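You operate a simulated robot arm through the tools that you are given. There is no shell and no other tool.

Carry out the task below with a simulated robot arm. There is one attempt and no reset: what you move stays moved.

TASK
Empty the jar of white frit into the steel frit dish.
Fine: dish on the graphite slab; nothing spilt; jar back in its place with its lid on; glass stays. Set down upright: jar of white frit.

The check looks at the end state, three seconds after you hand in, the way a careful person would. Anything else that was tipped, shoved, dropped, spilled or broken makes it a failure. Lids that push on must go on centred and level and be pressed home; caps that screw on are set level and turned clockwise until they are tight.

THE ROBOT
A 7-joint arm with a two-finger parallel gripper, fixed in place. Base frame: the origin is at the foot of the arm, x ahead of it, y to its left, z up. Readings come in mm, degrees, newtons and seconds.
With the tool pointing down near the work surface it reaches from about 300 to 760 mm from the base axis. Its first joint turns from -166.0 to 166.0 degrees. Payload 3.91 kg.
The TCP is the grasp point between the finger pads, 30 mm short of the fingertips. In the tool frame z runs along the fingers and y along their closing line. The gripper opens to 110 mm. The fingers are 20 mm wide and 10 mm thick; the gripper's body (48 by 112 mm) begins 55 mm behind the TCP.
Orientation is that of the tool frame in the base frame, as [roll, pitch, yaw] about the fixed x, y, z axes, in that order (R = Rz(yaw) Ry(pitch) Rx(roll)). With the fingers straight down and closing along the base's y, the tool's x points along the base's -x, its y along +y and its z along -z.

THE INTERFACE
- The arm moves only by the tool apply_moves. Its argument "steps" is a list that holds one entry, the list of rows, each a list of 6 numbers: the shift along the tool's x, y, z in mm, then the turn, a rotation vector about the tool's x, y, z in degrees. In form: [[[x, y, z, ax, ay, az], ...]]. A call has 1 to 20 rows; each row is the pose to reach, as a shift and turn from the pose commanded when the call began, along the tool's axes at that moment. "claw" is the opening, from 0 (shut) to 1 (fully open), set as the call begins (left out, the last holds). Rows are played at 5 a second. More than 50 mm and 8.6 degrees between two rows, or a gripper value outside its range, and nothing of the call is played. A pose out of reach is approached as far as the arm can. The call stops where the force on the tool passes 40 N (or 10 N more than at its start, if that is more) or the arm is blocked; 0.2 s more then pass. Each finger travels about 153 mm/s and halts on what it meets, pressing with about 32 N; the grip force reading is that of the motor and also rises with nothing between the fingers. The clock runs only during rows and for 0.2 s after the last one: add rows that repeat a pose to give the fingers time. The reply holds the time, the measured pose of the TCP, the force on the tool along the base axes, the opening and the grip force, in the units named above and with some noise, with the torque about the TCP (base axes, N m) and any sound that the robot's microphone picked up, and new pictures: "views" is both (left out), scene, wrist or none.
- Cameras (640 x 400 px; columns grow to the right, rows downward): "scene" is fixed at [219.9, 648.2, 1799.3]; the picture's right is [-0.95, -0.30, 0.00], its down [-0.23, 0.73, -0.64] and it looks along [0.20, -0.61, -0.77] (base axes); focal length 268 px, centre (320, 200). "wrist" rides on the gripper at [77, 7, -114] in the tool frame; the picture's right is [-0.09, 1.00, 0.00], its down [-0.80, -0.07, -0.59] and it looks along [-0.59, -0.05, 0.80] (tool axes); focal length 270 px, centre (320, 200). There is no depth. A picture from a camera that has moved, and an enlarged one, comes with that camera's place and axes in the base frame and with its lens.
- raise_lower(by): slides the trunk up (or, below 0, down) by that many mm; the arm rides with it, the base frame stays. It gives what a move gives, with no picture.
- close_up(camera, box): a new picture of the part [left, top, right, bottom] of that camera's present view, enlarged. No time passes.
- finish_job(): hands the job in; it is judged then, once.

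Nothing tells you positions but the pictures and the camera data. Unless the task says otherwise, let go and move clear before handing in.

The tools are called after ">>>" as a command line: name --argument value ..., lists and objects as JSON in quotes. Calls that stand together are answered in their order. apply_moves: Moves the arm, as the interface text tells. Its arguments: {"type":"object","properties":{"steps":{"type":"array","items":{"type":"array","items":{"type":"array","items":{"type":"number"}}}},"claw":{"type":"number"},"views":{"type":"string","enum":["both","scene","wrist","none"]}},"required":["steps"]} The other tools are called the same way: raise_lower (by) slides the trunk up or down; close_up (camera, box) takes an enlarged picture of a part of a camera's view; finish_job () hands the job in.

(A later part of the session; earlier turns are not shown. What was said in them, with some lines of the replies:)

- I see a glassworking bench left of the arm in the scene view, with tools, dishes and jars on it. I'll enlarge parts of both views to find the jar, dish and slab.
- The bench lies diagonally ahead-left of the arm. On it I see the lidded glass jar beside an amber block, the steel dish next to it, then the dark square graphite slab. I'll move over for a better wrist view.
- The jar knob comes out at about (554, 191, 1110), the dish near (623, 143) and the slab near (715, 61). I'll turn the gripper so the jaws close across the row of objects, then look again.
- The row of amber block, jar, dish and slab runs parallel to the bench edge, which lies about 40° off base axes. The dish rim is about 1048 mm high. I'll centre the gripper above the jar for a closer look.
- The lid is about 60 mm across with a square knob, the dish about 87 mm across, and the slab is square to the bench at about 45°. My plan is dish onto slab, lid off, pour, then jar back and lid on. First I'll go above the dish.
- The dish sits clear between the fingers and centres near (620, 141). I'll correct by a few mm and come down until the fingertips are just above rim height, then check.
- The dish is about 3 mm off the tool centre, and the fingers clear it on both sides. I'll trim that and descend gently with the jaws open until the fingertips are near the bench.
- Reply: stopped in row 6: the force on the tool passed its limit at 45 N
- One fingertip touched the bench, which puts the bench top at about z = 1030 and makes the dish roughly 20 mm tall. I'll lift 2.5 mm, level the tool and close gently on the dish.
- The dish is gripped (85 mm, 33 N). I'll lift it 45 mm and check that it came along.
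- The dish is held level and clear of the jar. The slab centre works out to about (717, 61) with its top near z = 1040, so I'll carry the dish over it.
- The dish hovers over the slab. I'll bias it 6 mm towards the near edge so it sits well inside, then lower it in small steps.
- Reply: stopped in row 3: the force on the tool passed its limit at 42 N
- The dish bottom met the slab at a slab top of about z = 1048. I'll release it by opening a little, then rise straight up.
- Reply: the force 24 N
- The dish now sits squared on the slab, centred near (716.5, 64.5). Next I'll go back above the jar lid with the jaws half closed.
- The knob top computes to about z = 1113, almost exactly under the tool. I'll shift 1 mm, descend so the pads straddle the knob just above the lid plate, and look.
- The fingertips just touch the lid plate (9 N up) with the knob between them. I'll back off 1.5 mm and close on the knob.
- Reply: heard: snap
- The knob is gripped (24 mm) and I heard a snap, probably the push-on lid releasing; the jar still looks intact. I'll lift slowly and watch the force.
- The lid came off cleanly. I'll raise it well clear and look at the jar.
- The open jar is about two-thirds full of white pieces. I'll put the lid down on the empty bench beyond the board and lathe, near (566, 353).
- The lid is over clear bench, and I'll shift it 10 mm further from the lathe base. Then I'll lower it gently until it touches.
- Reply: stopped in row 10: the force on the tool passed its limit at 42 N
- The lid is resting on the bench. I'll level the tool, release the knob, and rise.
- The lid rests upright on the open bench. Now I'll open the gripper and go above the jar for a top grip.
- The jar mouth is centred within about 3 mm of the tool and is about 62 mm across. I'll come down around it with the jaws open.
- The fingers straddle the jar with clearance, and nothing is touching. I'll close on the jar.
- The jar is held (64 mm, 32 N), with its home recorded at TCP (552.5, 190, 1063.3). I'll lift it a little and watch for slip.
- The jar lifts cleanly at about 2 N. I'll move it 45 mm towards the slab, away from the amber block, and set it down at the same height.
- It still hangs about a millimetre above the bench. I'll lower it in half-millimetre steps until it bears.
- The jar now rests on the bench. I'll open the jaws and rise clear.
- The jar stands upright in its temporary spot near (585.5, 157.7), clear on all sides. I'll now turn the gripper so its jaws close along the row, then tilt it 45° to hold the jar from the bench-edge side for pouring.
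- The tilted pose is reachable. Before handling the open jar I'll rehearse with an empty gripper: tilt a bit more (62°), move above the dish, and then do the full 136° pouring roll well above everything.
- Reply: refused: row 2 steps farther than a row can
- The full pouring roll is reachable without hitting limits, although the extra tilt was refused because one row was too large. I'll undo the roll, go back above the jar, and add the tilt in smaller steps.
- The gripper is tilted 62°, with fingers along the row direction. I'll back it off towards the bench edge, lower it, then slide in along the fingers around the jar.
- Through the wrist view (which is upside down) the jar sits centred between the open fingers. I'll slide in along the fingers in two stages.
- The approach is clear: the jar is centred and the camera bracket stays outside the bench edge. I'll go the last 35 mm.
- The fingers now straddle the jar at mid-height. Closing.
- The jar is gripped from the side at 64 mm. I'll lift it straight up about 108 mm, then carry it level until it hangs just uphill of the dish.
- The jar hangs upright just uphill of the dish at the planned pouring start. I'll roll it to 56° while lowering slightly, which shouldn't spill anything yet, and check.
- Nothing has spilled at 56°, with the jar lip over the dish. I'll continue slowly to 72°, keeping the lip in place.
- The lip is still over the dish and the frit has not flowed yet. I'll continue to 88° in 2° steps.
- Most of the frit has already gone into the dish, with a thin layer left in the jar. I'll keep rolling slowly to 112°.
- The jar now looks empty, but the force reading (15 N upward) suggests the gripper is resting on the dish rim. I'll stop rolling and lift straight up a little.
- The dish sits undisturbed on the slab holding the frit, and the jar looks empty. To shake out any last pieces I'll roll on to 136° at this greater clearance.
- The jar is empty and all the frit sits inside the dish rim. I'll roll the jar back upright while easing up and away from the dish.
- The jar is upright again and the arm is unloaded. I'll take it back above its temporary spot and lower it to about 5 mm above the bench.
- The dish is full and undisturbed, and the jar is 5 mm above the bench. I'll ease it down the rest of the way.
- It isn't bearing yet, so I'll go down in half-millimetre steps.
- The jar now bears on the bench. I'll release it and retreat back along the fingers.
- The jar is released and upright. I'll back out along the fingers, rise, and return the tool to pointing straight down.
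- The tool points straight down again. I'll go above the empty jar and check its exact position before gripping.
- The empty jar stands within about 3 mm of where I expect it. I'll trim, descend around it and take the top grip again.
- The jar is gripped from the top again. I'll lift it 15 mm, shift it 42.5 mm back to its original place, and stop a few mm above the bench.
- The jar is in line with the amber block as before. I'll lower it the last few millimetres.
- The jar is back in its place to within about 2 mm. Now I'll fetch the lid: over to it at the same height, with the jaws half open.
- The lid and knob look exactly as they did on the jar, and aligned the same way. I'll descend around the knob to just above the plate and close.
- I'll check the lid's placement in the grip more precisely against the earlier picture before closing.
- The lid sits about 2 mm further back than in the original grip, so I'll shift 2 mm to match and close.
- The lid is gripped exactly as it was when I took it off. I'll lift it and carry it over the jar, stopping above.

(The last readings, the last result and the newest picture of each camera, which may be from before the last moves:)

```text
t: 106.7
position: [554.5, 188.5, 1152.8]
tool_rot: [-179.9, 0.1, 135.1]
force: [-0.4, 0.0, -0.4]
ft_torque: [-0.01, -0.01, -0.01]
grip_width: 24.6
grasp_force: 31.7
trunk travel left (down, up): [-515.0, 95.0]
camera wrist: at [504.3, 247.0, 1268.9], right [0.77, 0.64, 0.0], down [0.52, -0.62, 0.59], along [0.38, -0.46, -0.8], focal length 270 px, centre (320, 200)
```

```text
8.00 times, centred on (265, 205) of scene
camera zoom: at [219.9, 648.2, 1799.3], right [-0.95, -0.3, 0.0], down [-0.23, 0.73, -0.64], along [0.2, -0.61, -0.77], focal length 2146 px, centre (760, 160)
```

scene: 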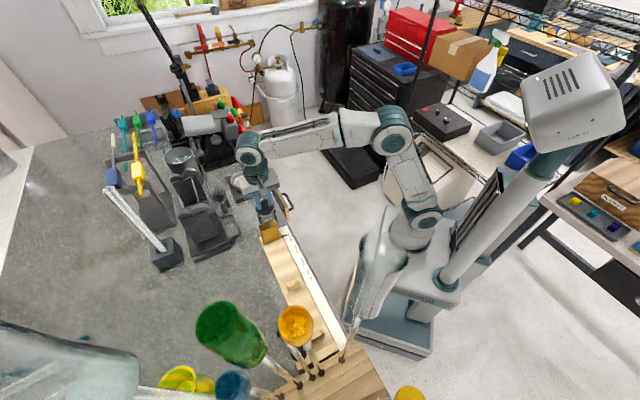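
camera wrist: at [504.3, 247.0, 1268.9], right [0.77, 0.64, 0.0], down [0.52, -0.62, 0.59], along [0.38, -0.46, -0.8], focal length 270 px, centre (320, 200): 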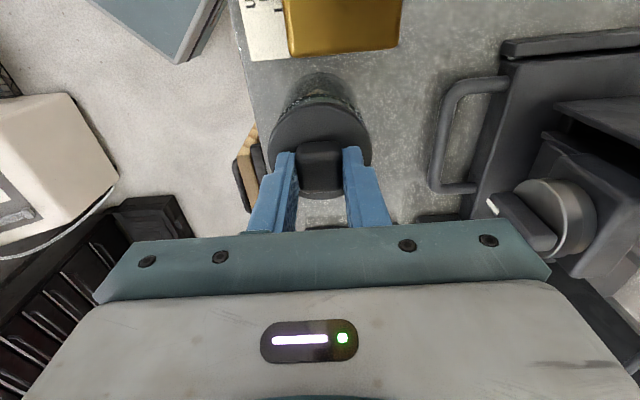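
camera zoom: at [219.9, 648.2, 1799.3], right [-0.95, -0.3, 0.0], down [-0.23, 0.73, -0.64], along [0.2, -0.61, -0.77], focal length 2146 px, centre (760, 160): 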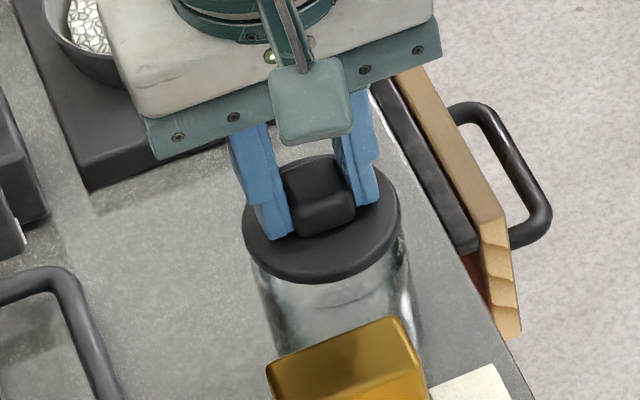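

The lid is above the jar. I'll lower it 10 mm to the same height as an earlier reference picture and compare the alignment.

>>> apply_moves --steps '[[[0, 0, 5, 0, 0, 0], [0, 0, 10, 0, 0, 0], [0, 0, 10, 0, 0, 0]]]'

>>> close_up --camera "wrist" --box '[160, 0, 480, 240]'

>>> close_up --camera "scene" --box '[240, 180, 290, 230]'

>>> close_up --camera "wrist" --box '[250, 50, 390, 150]'

```text
t: 107.5
position: [554.9, 187.7, 1144.4]
tool_rot: [-179.9, 0.1, 135.0]
force: [-0.1, 0.5, -0.1]
ft_torque: [-0.01, 0.02, -0.01]
grip_width: 24.6
grasp_force: 31.6
trunk travel left (down, up): [-515.0, 95.0]
camera wrist: at [504.7, 246.7, 1258.7], right [0.77, 0.64, 0.0], down [0.52, -0.62, 0.59], along [0.38, -0.46, -0.8], focal length 270 px, centre (320, 200)
```

scene: 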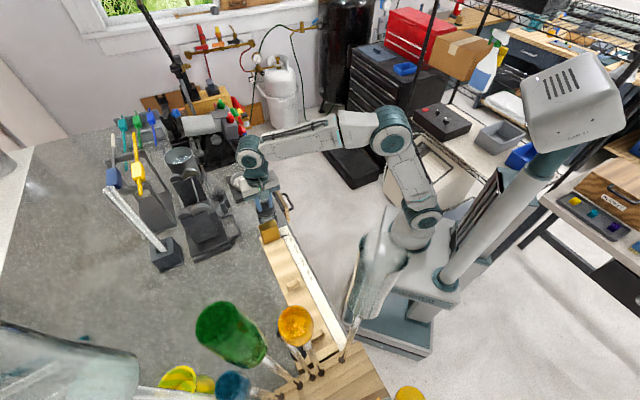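
wrist: 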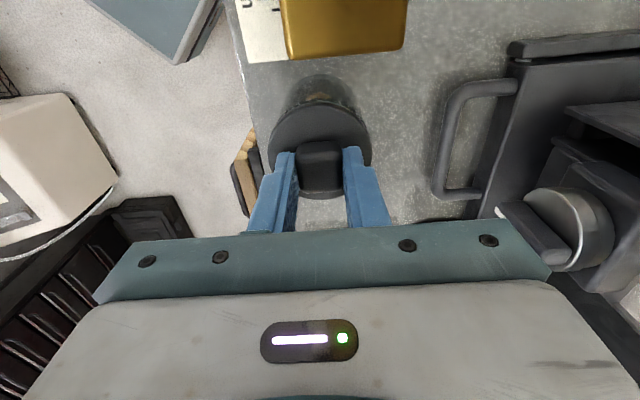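

```text
1.67 times, centred on (320, 120) of wrist
camera zoom: at [504.7, 246.7, 1258.7], right [0.77, 0.64, 0.0], down [0.52, -0.62, 0.59], along [0.38, -0.46, -0.8], focal length 450 px, centre (320, 333)
```

zoom: 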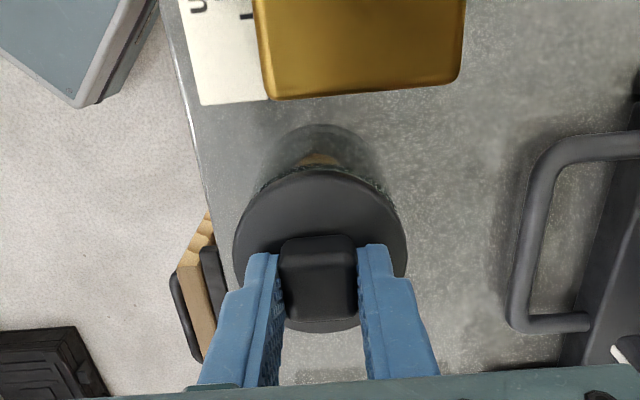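

```text
8.00 times, centred on (265, 205) of scene
camera zoom: at [219.9, 648.2, 1799.3], right [-0.95, -0.3, 0.0], down [-0.23, 0.73, -0.64], along [0.2, -0.61, -0.77], focal length 2146 px, centre (760, 160)
```

zoom: 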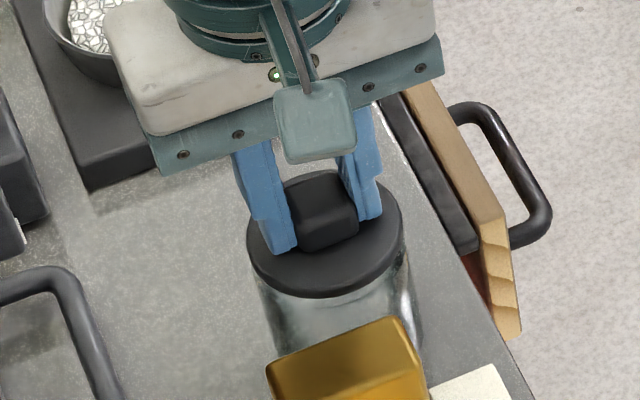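

```text
4.00 times, centred on (320, 100) of wrist
camera zoom: at [504.7, 246.7, 1258.7], right [0.77, 0.64, 0.0], down [0.52, -0.62, 0.59], along [0.38, -0.46, -0.8], focal length 1081 px, centre (320, 600)
```

zoom: 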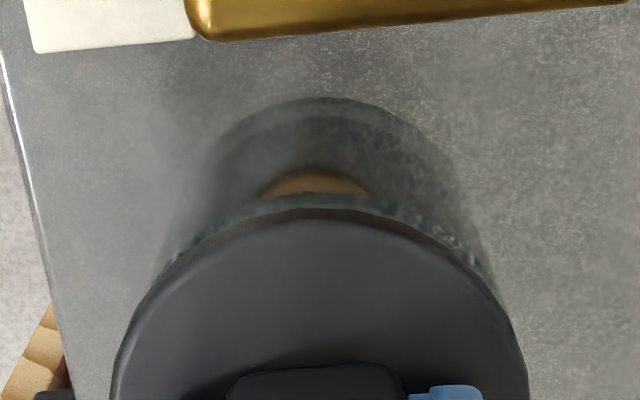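

The alignment along the row looks right, but I can't rule out a 2–3 mm sideways offset between lid and jar. I'll move the lid aside by 60 mm with the jar mouth in view and measure the mouth directly.

>>> apply_moves --steps '[[[0, 0, -15, 0, 0, 0], [-15, 0, -30, 0, 0, 0], [-35, 0, -40, 0, 0, 0], [-60, 0, -40, 0, 0, 0], [-60, 0, -40, 0, 0, 0]]]' --views "wrist"

>>> close_up --camera "wrist" --box '[240, 10, 400, 130]'

```text
t: 108.7
position: [597.5, 146.0, 1183.4]
tool_rot: [-180.0, 0.0, 135.2]
force: [-0.6, -0.4, -1.6]
ft_torque: [0.02, -0.01, -0.01]
grip_width: 24.6
grasp_force: 32.4
trunk travel left (down, up): [-515.0, 95.0]
camera wrist: at [547.6, 204.2, 1299.3], right [0.77, 0.64, 0.0], down [0.52, -0.62, 0.59], along [0.38, -0.46, -0.8], focal length 270 px, centre (320, 200)
```

wrist: 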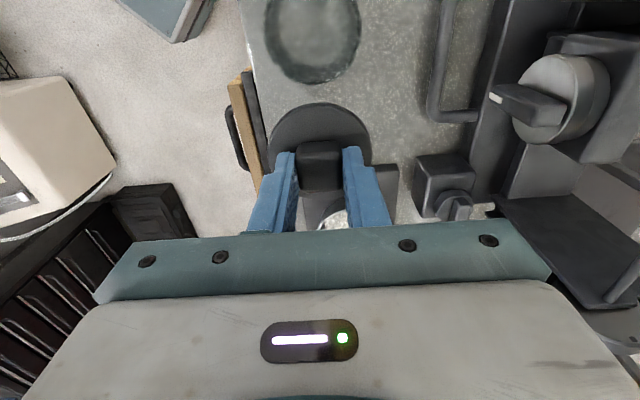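

```text
3.33 times, centred on (320, 70) of wrist
camera zoom: at [547.6, 204.2, 1299.3], right [0.77, 0.64, 0.0], down [0.52, -0.62, 0.59], along [0.38, -0.46, -0.8], focal length 901 px, centre (320, 633)
```

zoom: 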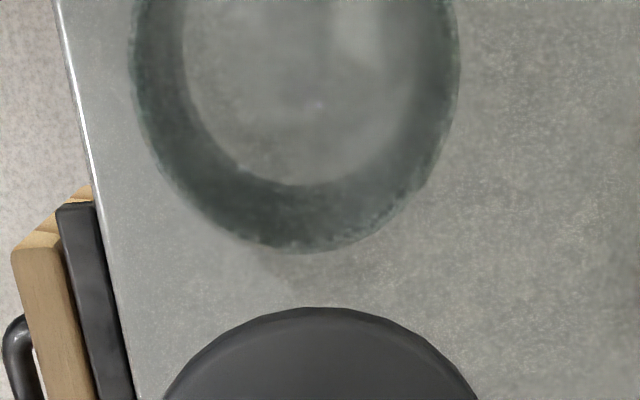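

The jar mouth measures about 1.5 mm sideways of the lid centre, and the other axis is within 0.5 mm. I'll correct for that, return over the jar, and lower to just above seating height.

>>> apply_moves --steps '[[[20, 0.5, 0, 0, 0, 0], [40, 1.1, 0, 0, 0, 0], [59.6, 1.6, 0, 0, 0, 0], [59.6, 1.6, 0, 0, 0, 0], [59.6, 1.6, 20, 0, 0, 0], [59.6, 1.6, 35, 0, 0, 0], [59.6, 1.6, 42, 0, 0, 0], [59.6, 1.6, 44, 0, 0, 0], [59.6, 1.6, 44, 0, 0, 0]]]'

>>> close_up --camera "scene" --box '[240, 180, 290, 230]'

>>> close_up --camera "wrist" --box '[250, 50, 390, 150]'

```text
t: 110.7
position: [556.8, 189.5, 1139.7]
tool_rot: [-179.9, 0.0, 135.1]
force: [0.2, -0.6, 0.4]
ft_torque: [0.0, -0.01, -0.01]
grip_width: 24.7
grasp_force: 32.2
trunk travel left (down, up): [-515.0, 95.0]
camera wrist: at [506.3, 247.7, 1255.0], right [0.77, 0.64, 0.0], down [0.52, -0.62, 0.59], along [0.38, -0.46, -0.8], focal length 270 px, centre (320, 200)
```

scene: 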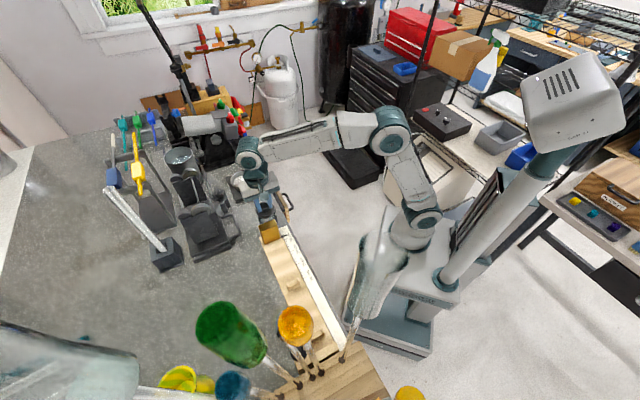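
wrist: 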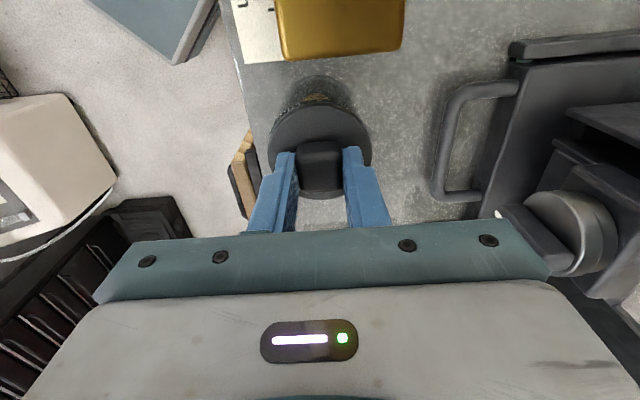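

```text
8.00 times, centred on (265, 205) of scene
camera zoom: at [219.9, 648.2, 1799.3], right [-0.95, -0.3, 0.0], down [-0.23, 0.73, -0.64], along [0.2, -0.61, -0.77], focal length 2146 px, centre (760, 160)
```

zoom: 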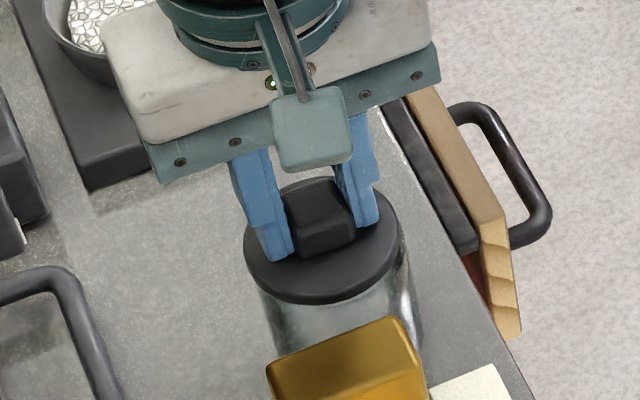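

```text
4.00 times, centred on (320, 100) of wrist
camera zoom: at [506.3, 247.7, 1255.0], right [0.77, 0.64, 0.0], down [0.52, -0.62, 0.59], along [0.38, -0.46, -0.8], focal length 1081 px, centre (320, 600)
```

zoom: 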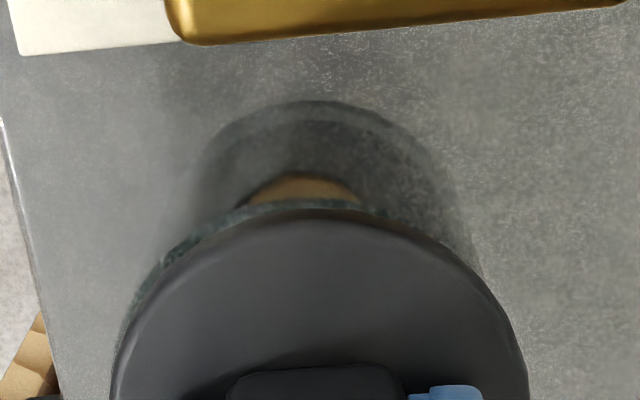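

The lid now looks concentric with the jar rim in the wrist view. I'll lower it in 1 mm steps and watch the force.

>>> apply_moves --steps '[[[0.3, 0, 1, 0, 0, 0], [0.3, 0, 2, 0, 0, 0], [0.3, 0, 3, 0, 0, 0], [0.3, 0, 4, 0, 0, 0], [0.3, 0, 5, 0, 0, 0]]]' --views "none"

>>> close_up --camera "scene" --box '[240, 180, 290, 230]'

```text
t: 111.9
position: [556.2, 189.4, 1135.3]
tool_rot: [-179.9, 0.0, 135.0]
force: [0.0, -1.2, 0.1]
ft_torque: [-0.04, 0.0, 0.01]
grip_width: 24.6
grasp_force: 32.5
trunk travel left (down, up): [-515.0, 95.0]
```

```text
8.00 times, centred on (265, 205) of scene
camera zoom: at [219.9, 648.2, 1799.3], right [-0.95, -0.3, 0.0], down [-0.23, 0.73, -0.64], along [0.2, -0.61, -0.77], focal length 2146 px, centre (760, 160)
```

zoom: 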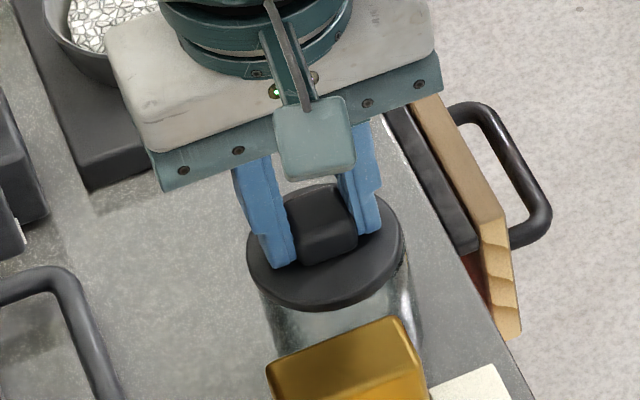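

No contact yet, so I'll keep pressing down in half-millimetre steps.

>>> apply_moves --steps '[[[0, 0, 0.5, 0, 0, 0], [0, 0, 1, 0, 0, 0], [0, 0, 1.5, 0, 0, 0], [0, 0, 2, 0, 0, 0], [0, 0, 2, 0, 0, 0]]]' --views "none"

```text
t: 113.1
position: [556.5, 189.1, 1133.7]
tool_rot: [180.0, 0.0, 135.1]
force: [1.4, -0.1, 6.2]
ft_torque: [0.03, -0.05, -0.01]
grip_width: 24.5
grasp_force: 31.8
trunk travel left (down, up): [-515.0, 95.0]
```

Contact is even (6 N, almost no torque). I'll press further to push it home, listening for the snap.

>>> apply_moves --steps '[[[0, 0, 0.4, 0, 0, 0], [0, 0, 0.8, 0, 0, 0], [0, 0, 1.2, 0, 0, 0], [0, 0, 1.6, 0, 0, 0], [0, 0, 1.6, 0, 0, 0]]]' --views "none"

>>> close_up --camera "scene" --box '[240, 180, 290, 230]'

```text
t: 114.3
position: [555.8, 189.6, 1132.9]
tool_rot: [179.8, 0.0, 135.0]
force: [6.2, 2.8, 27.7]
ft_torque: [-0.06, -0.3, 0.02]
grip_width: 24.8
grasp_force: 31.8
trunk travel left (down, up): [-515.0, 95.0]
```

```text
8.00 times, centred on (265, 205) of scene
camera zoom: at [219.9, 648.2, 1799.3], right [-0.95, -0.3, 0.0], down [-0.23, 0.73, -0.64], along [0.2, -0.61, -0.77], focal length 2146 px, centre (760, 160)
```

zoom: 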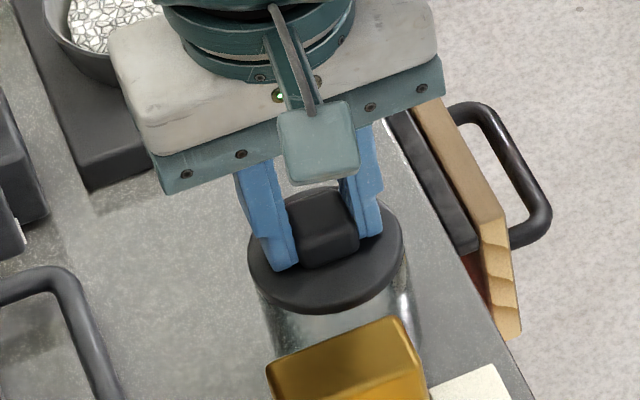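

The lid is down on the rim with 28 N but I've heard no snap. I'll press a little harder, up to the force limit.

>>> apply_moves --steps '[[[0, 0, 0.3, 0, 0, 0], [0, 0, 0.6, 0, 0, 0], [0, 0, 0.9, 0, 0, 0], [0, 0, 1.2, 0, 0, 0], [0, 0, 1.5, 0, 0, 0]]]'

>>> close_up --camera "wrist" --box '[160, 0, 480, 240]'

>>> close_up --camera "scene" --box '[240, 180, 290, 230]'

```text
t: 115.3
position: [555.4, 188.1, 1132.1]
tool_rot: [179.6, 0.2, 135.2]
force: [-1.3, -1.0, 11.3]
ft_torque: [0.0, 0.38, 0.02]
grip_width: 24.6
grasp_force: 32.5
trunk travel left (down, up): [-515.0, 95.0]
stopped in row 5: the force on the tool passed its limit at 41 N (the readings are from after the stop); the commanded pose is now the measured one
camera wrist: at [504.4, 247.3, 1248.1], right [0.77, 0.64, 0.01], down [0.51, -0.62, 0.6], along [0.39, -0.45, -0.8], focal length 270 px, centre (320, 200)
```

scene: 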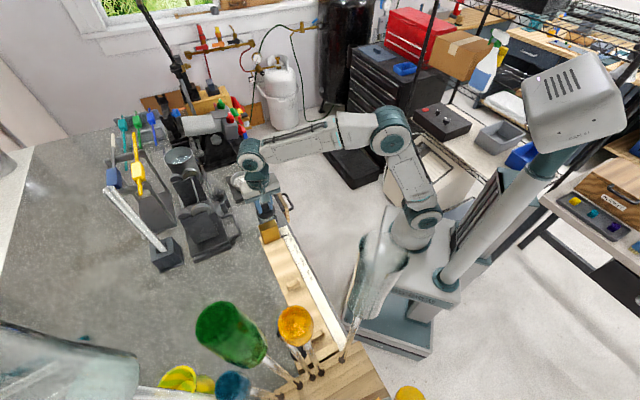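
wrist: 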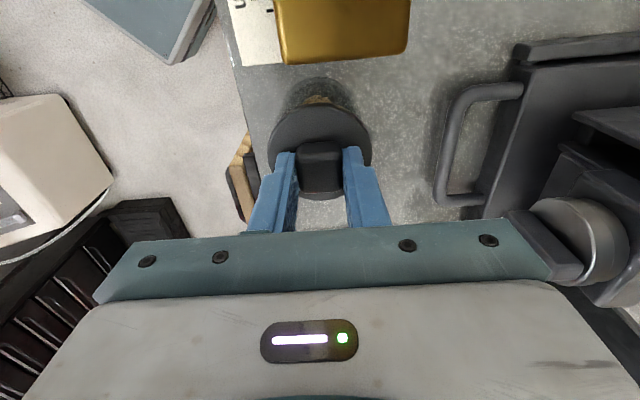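

```text
1.67 times, centred on (320, 120) of wrist
camera zoom: at [504.4, 247.3, 1248.1], right [0.77, 0.64, 0.01], down [0.51, -0.62, 0.6], along [0.39, -0.45, -0.8], focal length 450 px, centre (320, 333)
```

zoom: 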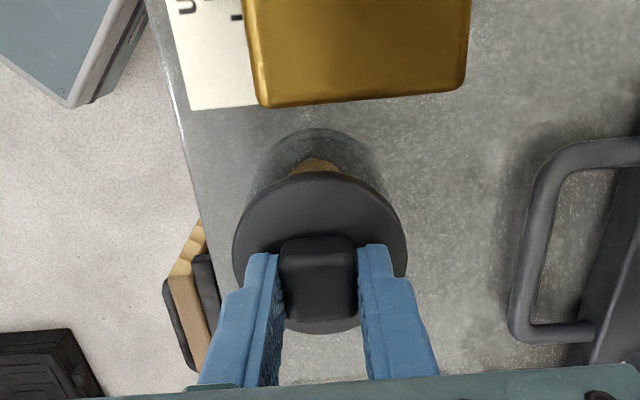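

```text
8.00 times, centred on (265, 205) of scene
camera zoom: at [219.9, 648.2, 1799.3], right [-0.95, -0.3, 0.0], down [-0.23, 0.73, -0.64], along [0.2, -0.61, -0.77], focal length 2146 px, centre (760, 160)
```

zoom: 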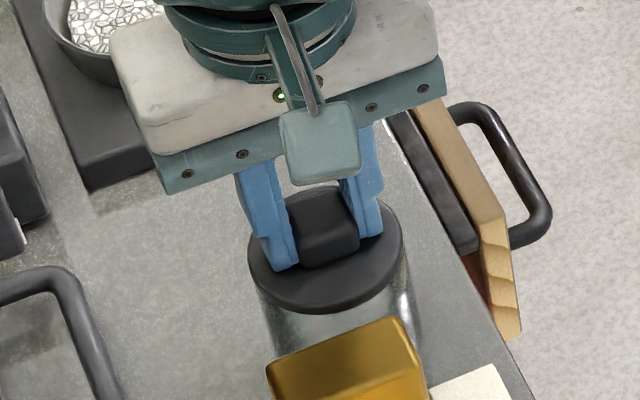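

I reached 41 N without a snap. I'll release the knob and look at how the lid sits before pressing it from above with closed fingers.

>>> apply_moves --steps '[[[0, 0, -0.8, 0.3, 0.2, 0], [0, 0, -0.8, 0.3, 0.2, 0]]]' --views "none"

>>> apply_moves --steps '[[[0, 0, 0, 0, 0, 0], [0, 0, 0, 0, 0, 0], [0, 0, 0, 0, 0, 0]]]' --claw 0.5 --views "none"

>>> apply_moves --steps '[[[0, 0, -15, 0, 0, 0], [0, 0, -35, 0, 0, 0], [0, 0, -52, 0, 0, 0], [0, 0, -52, 0, 0, 0]]]'

>>> close_up --camera "wrist" --box '[160, 0, 480, 240]'

>>> close_up --camera "scene" --box '[240, 180, 290, 230]'

>>> close_up --camera "scene" --box '[220, 160, 300, 240]'

```text
t: 115.9
position: [556.6, 188.7, 1133.4]
tool_rot: [-179.9, -0.2, 135.1]
force: [-3.2, -0.2, 7.9]
ft_torque: [0.04, 0.01, 0.02]
grip_width: 24.5
grasp_force: 32.6
trunk travel left (down, up): [-515.0, 95.0]
```

```text
t: 116.7
position: [556.7, 189.0, 1132.0]
tool_rot: [-179.9, -0.2, 135.1]
force: [-0.3, -1.2, 5.4]
ft_torque: [-0.01, -0.02, 0.0]
grip_width: 53.7
grasp_force: 0.1
trunk travel left (down, up): [-515.0, 95.0]
heard: snap
```

```text
t: 117.7
position: [556.2, 189.9, 1185.0]
tool_rot: [-179.9, -0.1, 135.1]
force: [-0.6, -1.3, 0.1]
ft_torque: [0.02, 0.01, 0.02]
grip_width: 55.1
grasp_force: 0.0
trunk travel left (down, up): [-515.0, 95.0]
camera wrist: at [507.0, 247.7, 1299.9], right [0.77, 0.64, 0.0], down [0.52, -0.62, 0.59], along [0.38, -0.46, -0.81], focal length 270 px, centre (320, 200)
```

scene: 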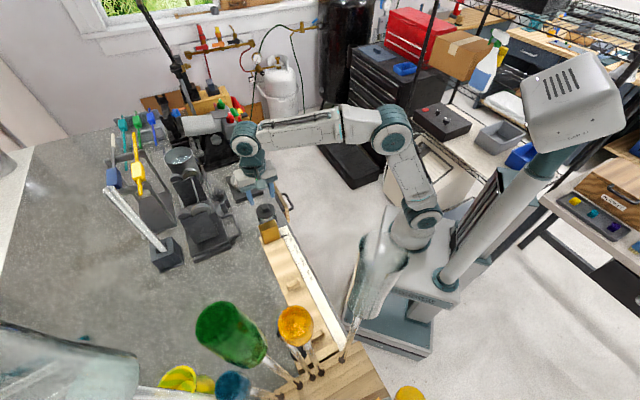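
wrist: 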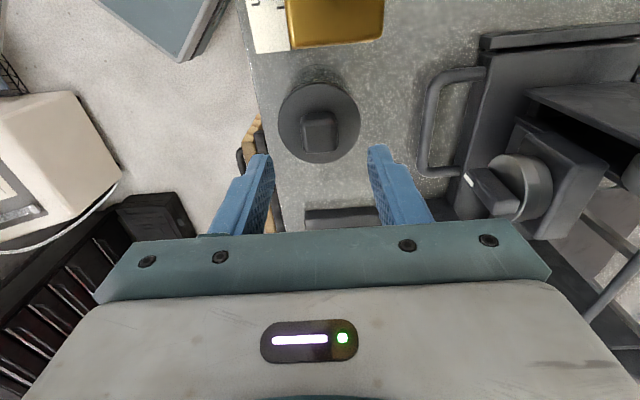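

```text
1.67 times, centred on (320, 120) of wrist
camera zoom: at [507.0, 247.7, 1299.9], right [0.77, 0.64, 0.0], down [0.52, -0.62, 0.59], along [0.38, -0.46, -0.81], focal length 450 px, centre (320, 333)
```

zoom: 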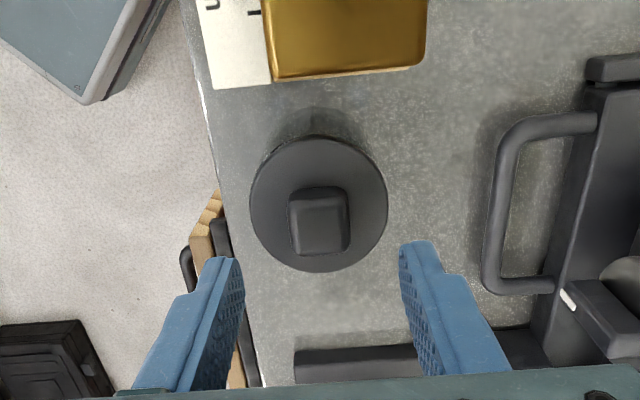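

```text
8.00 times, centred on (265, 205) of scene
camera zoom: at [219.9, 648.2, 1799.3], right [-0.95, -0.3, 0.0], down [-0.23, 0.73, -0.64], along [0.2, -0.61, -0.77], focal length 2146 px, centre (760, 160)
```

zoom: 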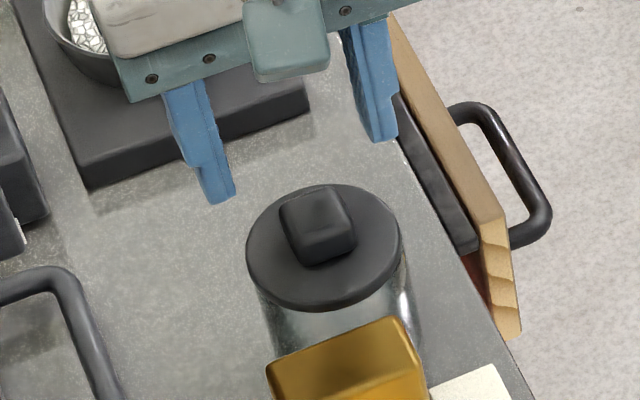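

```text
5.00 times, centred on (260, 200) of scene
camera zoom: at [219.9, 648.2, 1799.3], right [-0.95, -0.3, 0.0], down [-0.23, 0.73, -0.64], along [0.2, -0.61, -0.77], focal length 1341 px, centre (620, 200)
```

zoom: 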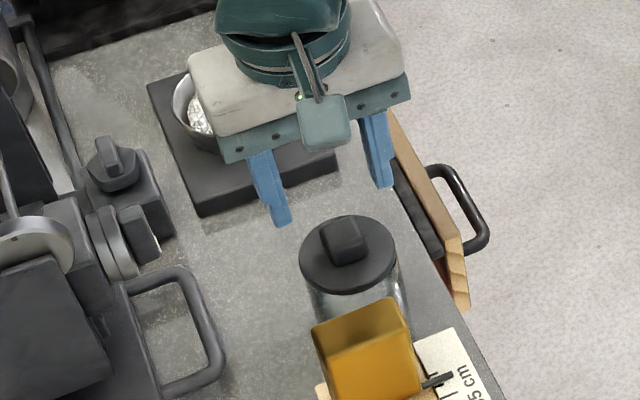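

A snap sounded as I let go, and the lid sits level and centred. To be sure it's home, I'll press on the knob top with the fingers closed and see whether it moves.

>>> apply_moves --steps '[[[-1, 0.3, 0, 0, 0, 0], [-2, 0.6, 10, 0, 0, 0], [-2, 0.6, 22, 0, 0, 0], [-2, 0.6, 32, 0, 0, 0], [-2, 0.6, 36, 0, 0, 0], [-2, 0.6, 36, 0, 0, 0]]]' --claw 0.0

>>> close_up --camera "scene" --box '[240, 180, 290, 230]'

>>> close_up --camera "wrist" --box '[160, 0, 480, 240]'

```text
t: 119.1
position: [558.6, 187.5, 1152.8]
tool_rot: [179.7, 0.1, 135.1]
force: [5.3, 1.1, 34.2]
ft_torque: [0.08, -0.15, 0.02]
grip_width: 0.2
grasp_force: 31.9
trunk travel left (down, up): [-515.0, 95.0]
camera wrist: at [507.1, 245.9, 1267.5], right [0.77, 0.64, 0.01], down [0.51, -0.62, 0.6], along [0.39, -0.45, -0.8], focal length 270 px, centre (320, 200)
```

scene: 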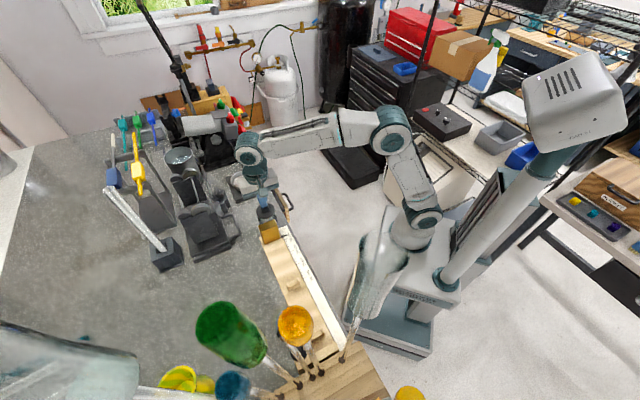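
wrist: 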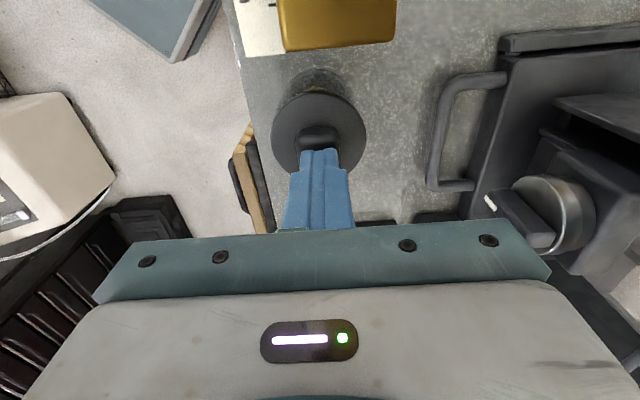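

```text
8.00 times, centred on (265, 205) of scene
camera zoom: at [219.9, 648.2, 1799.3], right [-0.95, -0.3, 0.0], down [-0.23, 0.73, -0.64], along [0.2, -0.61, -0.77], focal length 2146 px, centre (760, 160)
```

zoom: 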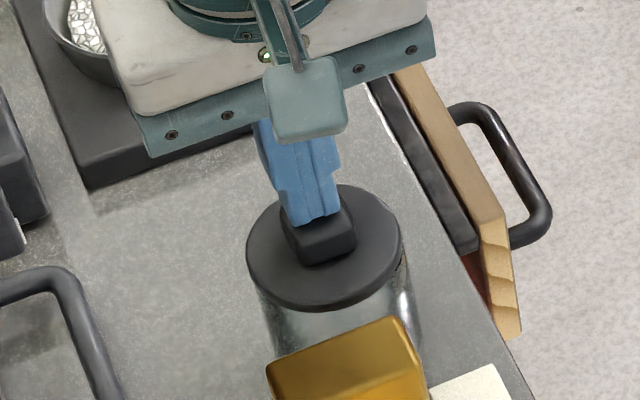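

```text
1.67 times, centred on (320, 120) of wrist
camera zoom: at [507.1, 245.9, 1267.5], right [0.77, 0.64, 0.01], down [0.51, -0.62, 0.6], along [0.39, -0.45, -0.8], focal length 450 px, centre (320, 333)
```

zoom: 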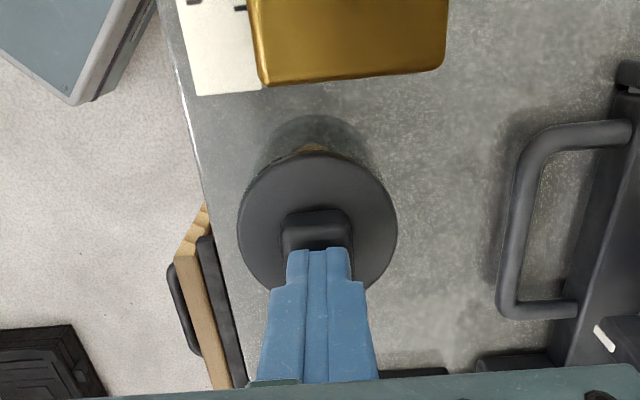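

The knob takes 34 N straight down with no further movement, so the lid is home. I'll withdraw upwards, clear the bench, and inspect everything.

>>> apply_moves --steps '[[[0, 0, -20, 0, 0, 0], [0, 0, -60, 0, 0, 0], [0, 0, -105, 0, 0, 0], [0, -40, -140, 0, 0, 0], [0, -85, -160, 0, 0, 0], [0, -130, -160, 0, 0, 0], [0, -130, -160, 0, 0, 0]]]'

>>> close_up --camera "scene" --box '[220, 150, 300, 240]'

>>> close_up --camera "wrist" --box '[240, 0, 560, 240]'

>>> close_up --camera "scene" --box '[225, 155, 275, 205]'

```text
refused: row 4 steps farther than a row can; nothing moved
```

```text
4.44 times, centred on (260, 195) of scene
camera zoom: at [219.9, 648.2, 1799.3], right [-0.95, -0.3, 0.0], down [-0.23, 0.73, -0.64], along [0.2, -0.61, -0.77], focal length 1192 px, centre (587, 222)
```

zoom: 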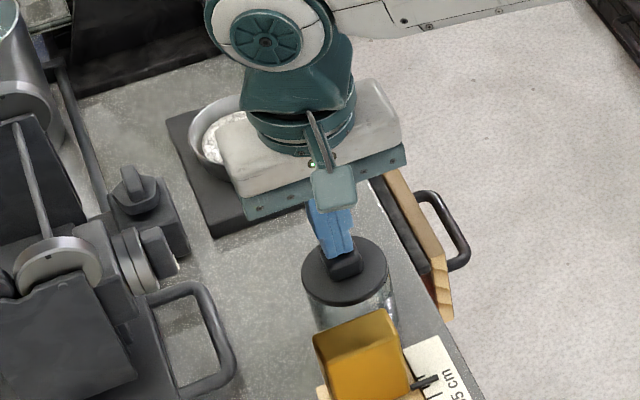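

```text
1.67 times, centred on (400, 120) of wrist
camera zoom: at [507.1, 245.9, 1267.5], right [0.77, 0.64, 0.01], down [0.51, -0.62, 0.6], along [0.39, -0.45, -0.8], focal length 450 px, centre (187, 333)
```

zoom: 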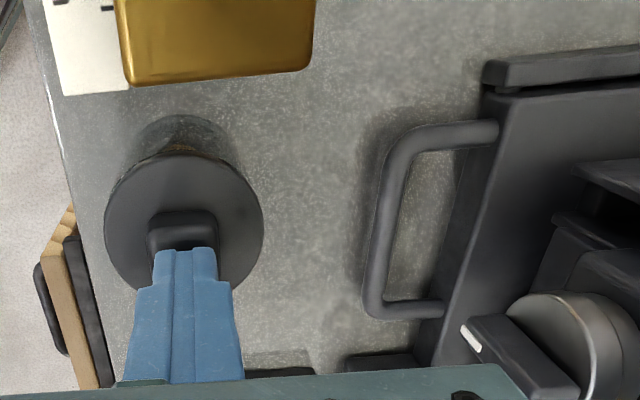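

```text
8.00 times, centred on (250, 180) of scene
camera zoom: at [219.9, 648.2, 1799.3], right [-0.95, -0.3, 0.0], down [-0.23, 0.73, -0.64], along [0.2, -0.61, -0.77], focal length 2146 px, centre (880, 360)
```

zoom: 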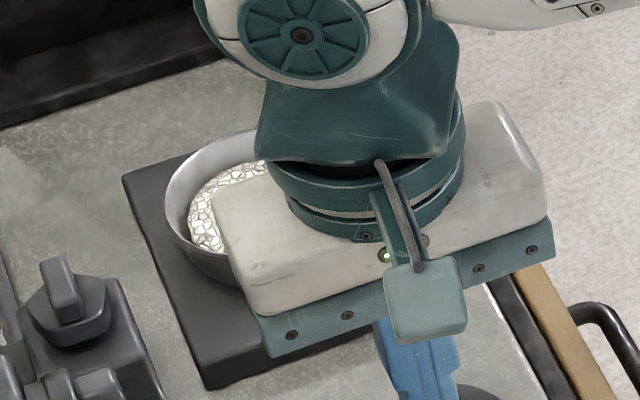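

One row was too large, so the arm hasn't moved and is still resting on the knob. I'll withdraw with smaller rows and then inspect.

>>> apply_moves --steps '[[[0, 0, -15, 0, 0, 0], [0, 0, -40, 0, 0, 0], [0, 0, -75, 0, 0, 0], [0, 0, -110, 0, 0, 0], [0, -20, -140, 0, 0, 0], [0, -50, -165, 0, 0, 0], [0, -90, -175, 0, 0, 0], [0, -135, -180, 0, 0, 0], [0, -180, -180, 0, 0, 0], [0, -180, -180, 0, 0, 0]]]'

>>> close_up --camera "scene" --box '[220, 150, 300, 240]'

>>> close_up --camera "wrist" --box '[340, 0, 640, 240]'

>>> close_up --camera "scene" --box '[225, 155, 275, 205]'

>>> close_up --camera "scene" --box '[140, 230, 440, 400]'

```text
t: 121.3
position: [430.8, 60.3, 1327.0]
tool_rot: [-179.9, -0.1, 135.1]
force: [0.6, -0.2, -0.1]
ft_torque: [0.01, -0.01, 0.01]
grip_width: 0.0
grasp_force: 31.8
trunk travel left (down, up): [-515.0, 95.0]
camera wrist: at [381.8, 119.5, 1443.1], right [0.77, 0.64, 0.0], down [0.52, -0.62, 0.59], along [0.38, -0.46, -0.81], focal length 270 px, centre (320, 200)
```

scene: 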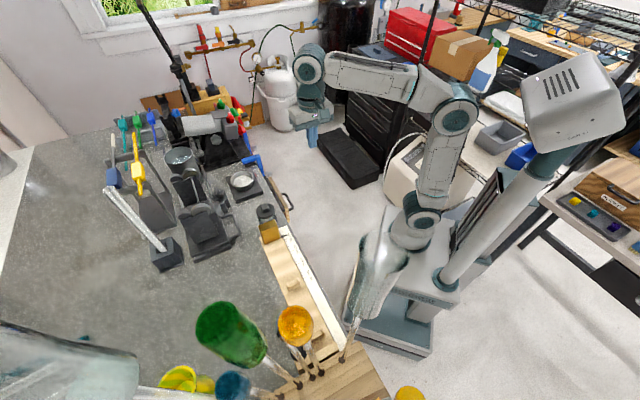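
wrist: 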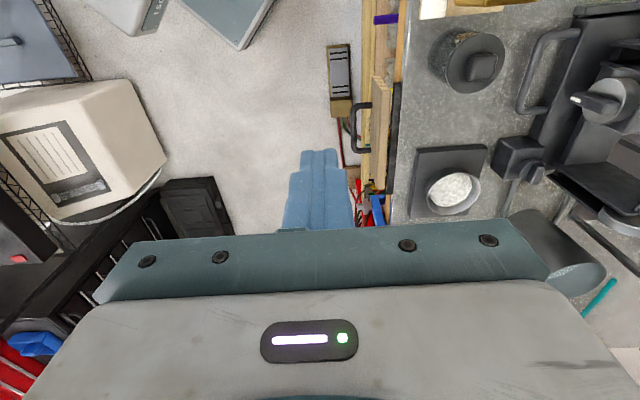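

```text
4.44 times, centred on (260, 195) of scene
camera zoom: at [219.9, 648.2, 1799.3], right [-0.95, -0.3, 0.0], down [-0.23, 0.73, -0.64], along [0.2, -0.61, -0.77], focal length 1192 px, centre (587, 222)
```

zoom: 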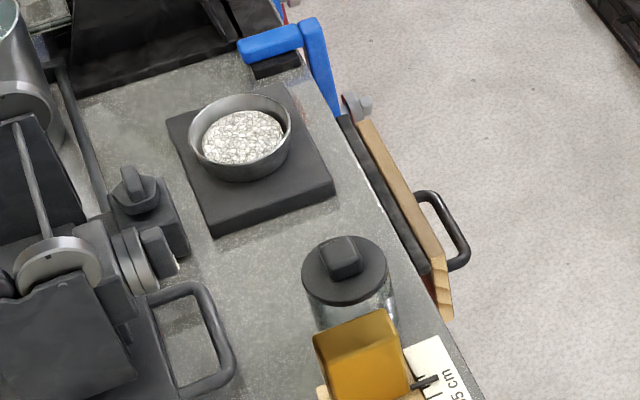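

```text
1.67 times, centred on (490, 120) of wrist
camera zoom: at [381.8, 119.5, 1443.1], right [0.77, 0.64, 0.0], down [0.52, -0.62, 0.59], along [0.38, -0.46, -0.81], focal length 450 px, centre (37, 333)
```

zoom: 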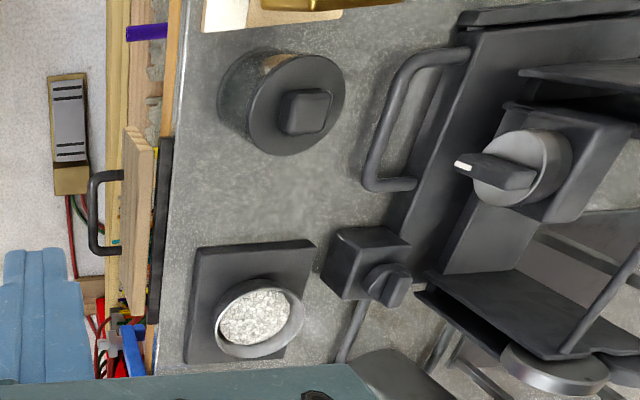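

```text
8.00 times, centred on (250, 180) of scene
camera zoom: at [219.9, 648.2, 1799.3], right [-0.95, -0.3, 0.0], down [-0.23, 0.73, -0.64], along [0.2, -0.61, -0.77], focal length 2146 px, centre (880, 360)
```

zoom: 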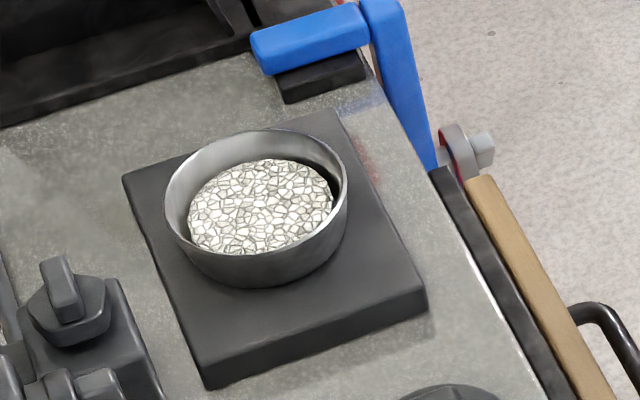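

```text
2.13 times, centred on (290, 315) of scene
camera zoom: at [219.9, 648.2, 1799.3], right [-0.95, -0.3, 0.0], down [-0.23, 0.73, -0.64], along [0.2, -0.61, -0.77], focal length 572 px, centre (384, -45)
```

zoom: 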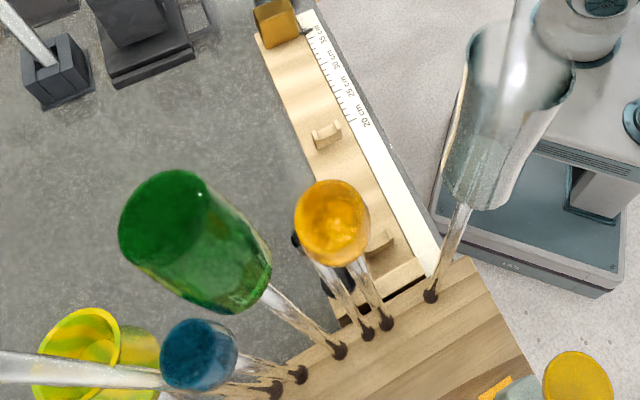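

All the frit is in the dish on the slab with none spilt. The jar is upright in its place with the lid on, and the glassware is untouched. The arm is clear, so I'm handing in.

>>> finish_job

```text
The job is handed in.
```

The jar of white frit is emptied into the steel dish, which now sits on the graphite slab. I could see no spilled frit in the final pictures.

- **Jar:** it stands upright in its place, within about 2 mm of where it started. To get a safe pouring grip I set it down briefly beside its spot, then moved it back.
- **Lid:** it is on level and centred. I heard it snap as I let go, and it did not move when I pressed down on the knob with about 34 N.
- **Dish:** during the pour, part of the gripper rested briefly on the dish with about 16 N. I lifted off, and the dish did not visibly shift or lose any frit.
- **Glass and other items:** the coloured glass pieces and the rest of the bench look untouched.

The arm was clear of the bench when I handed in.
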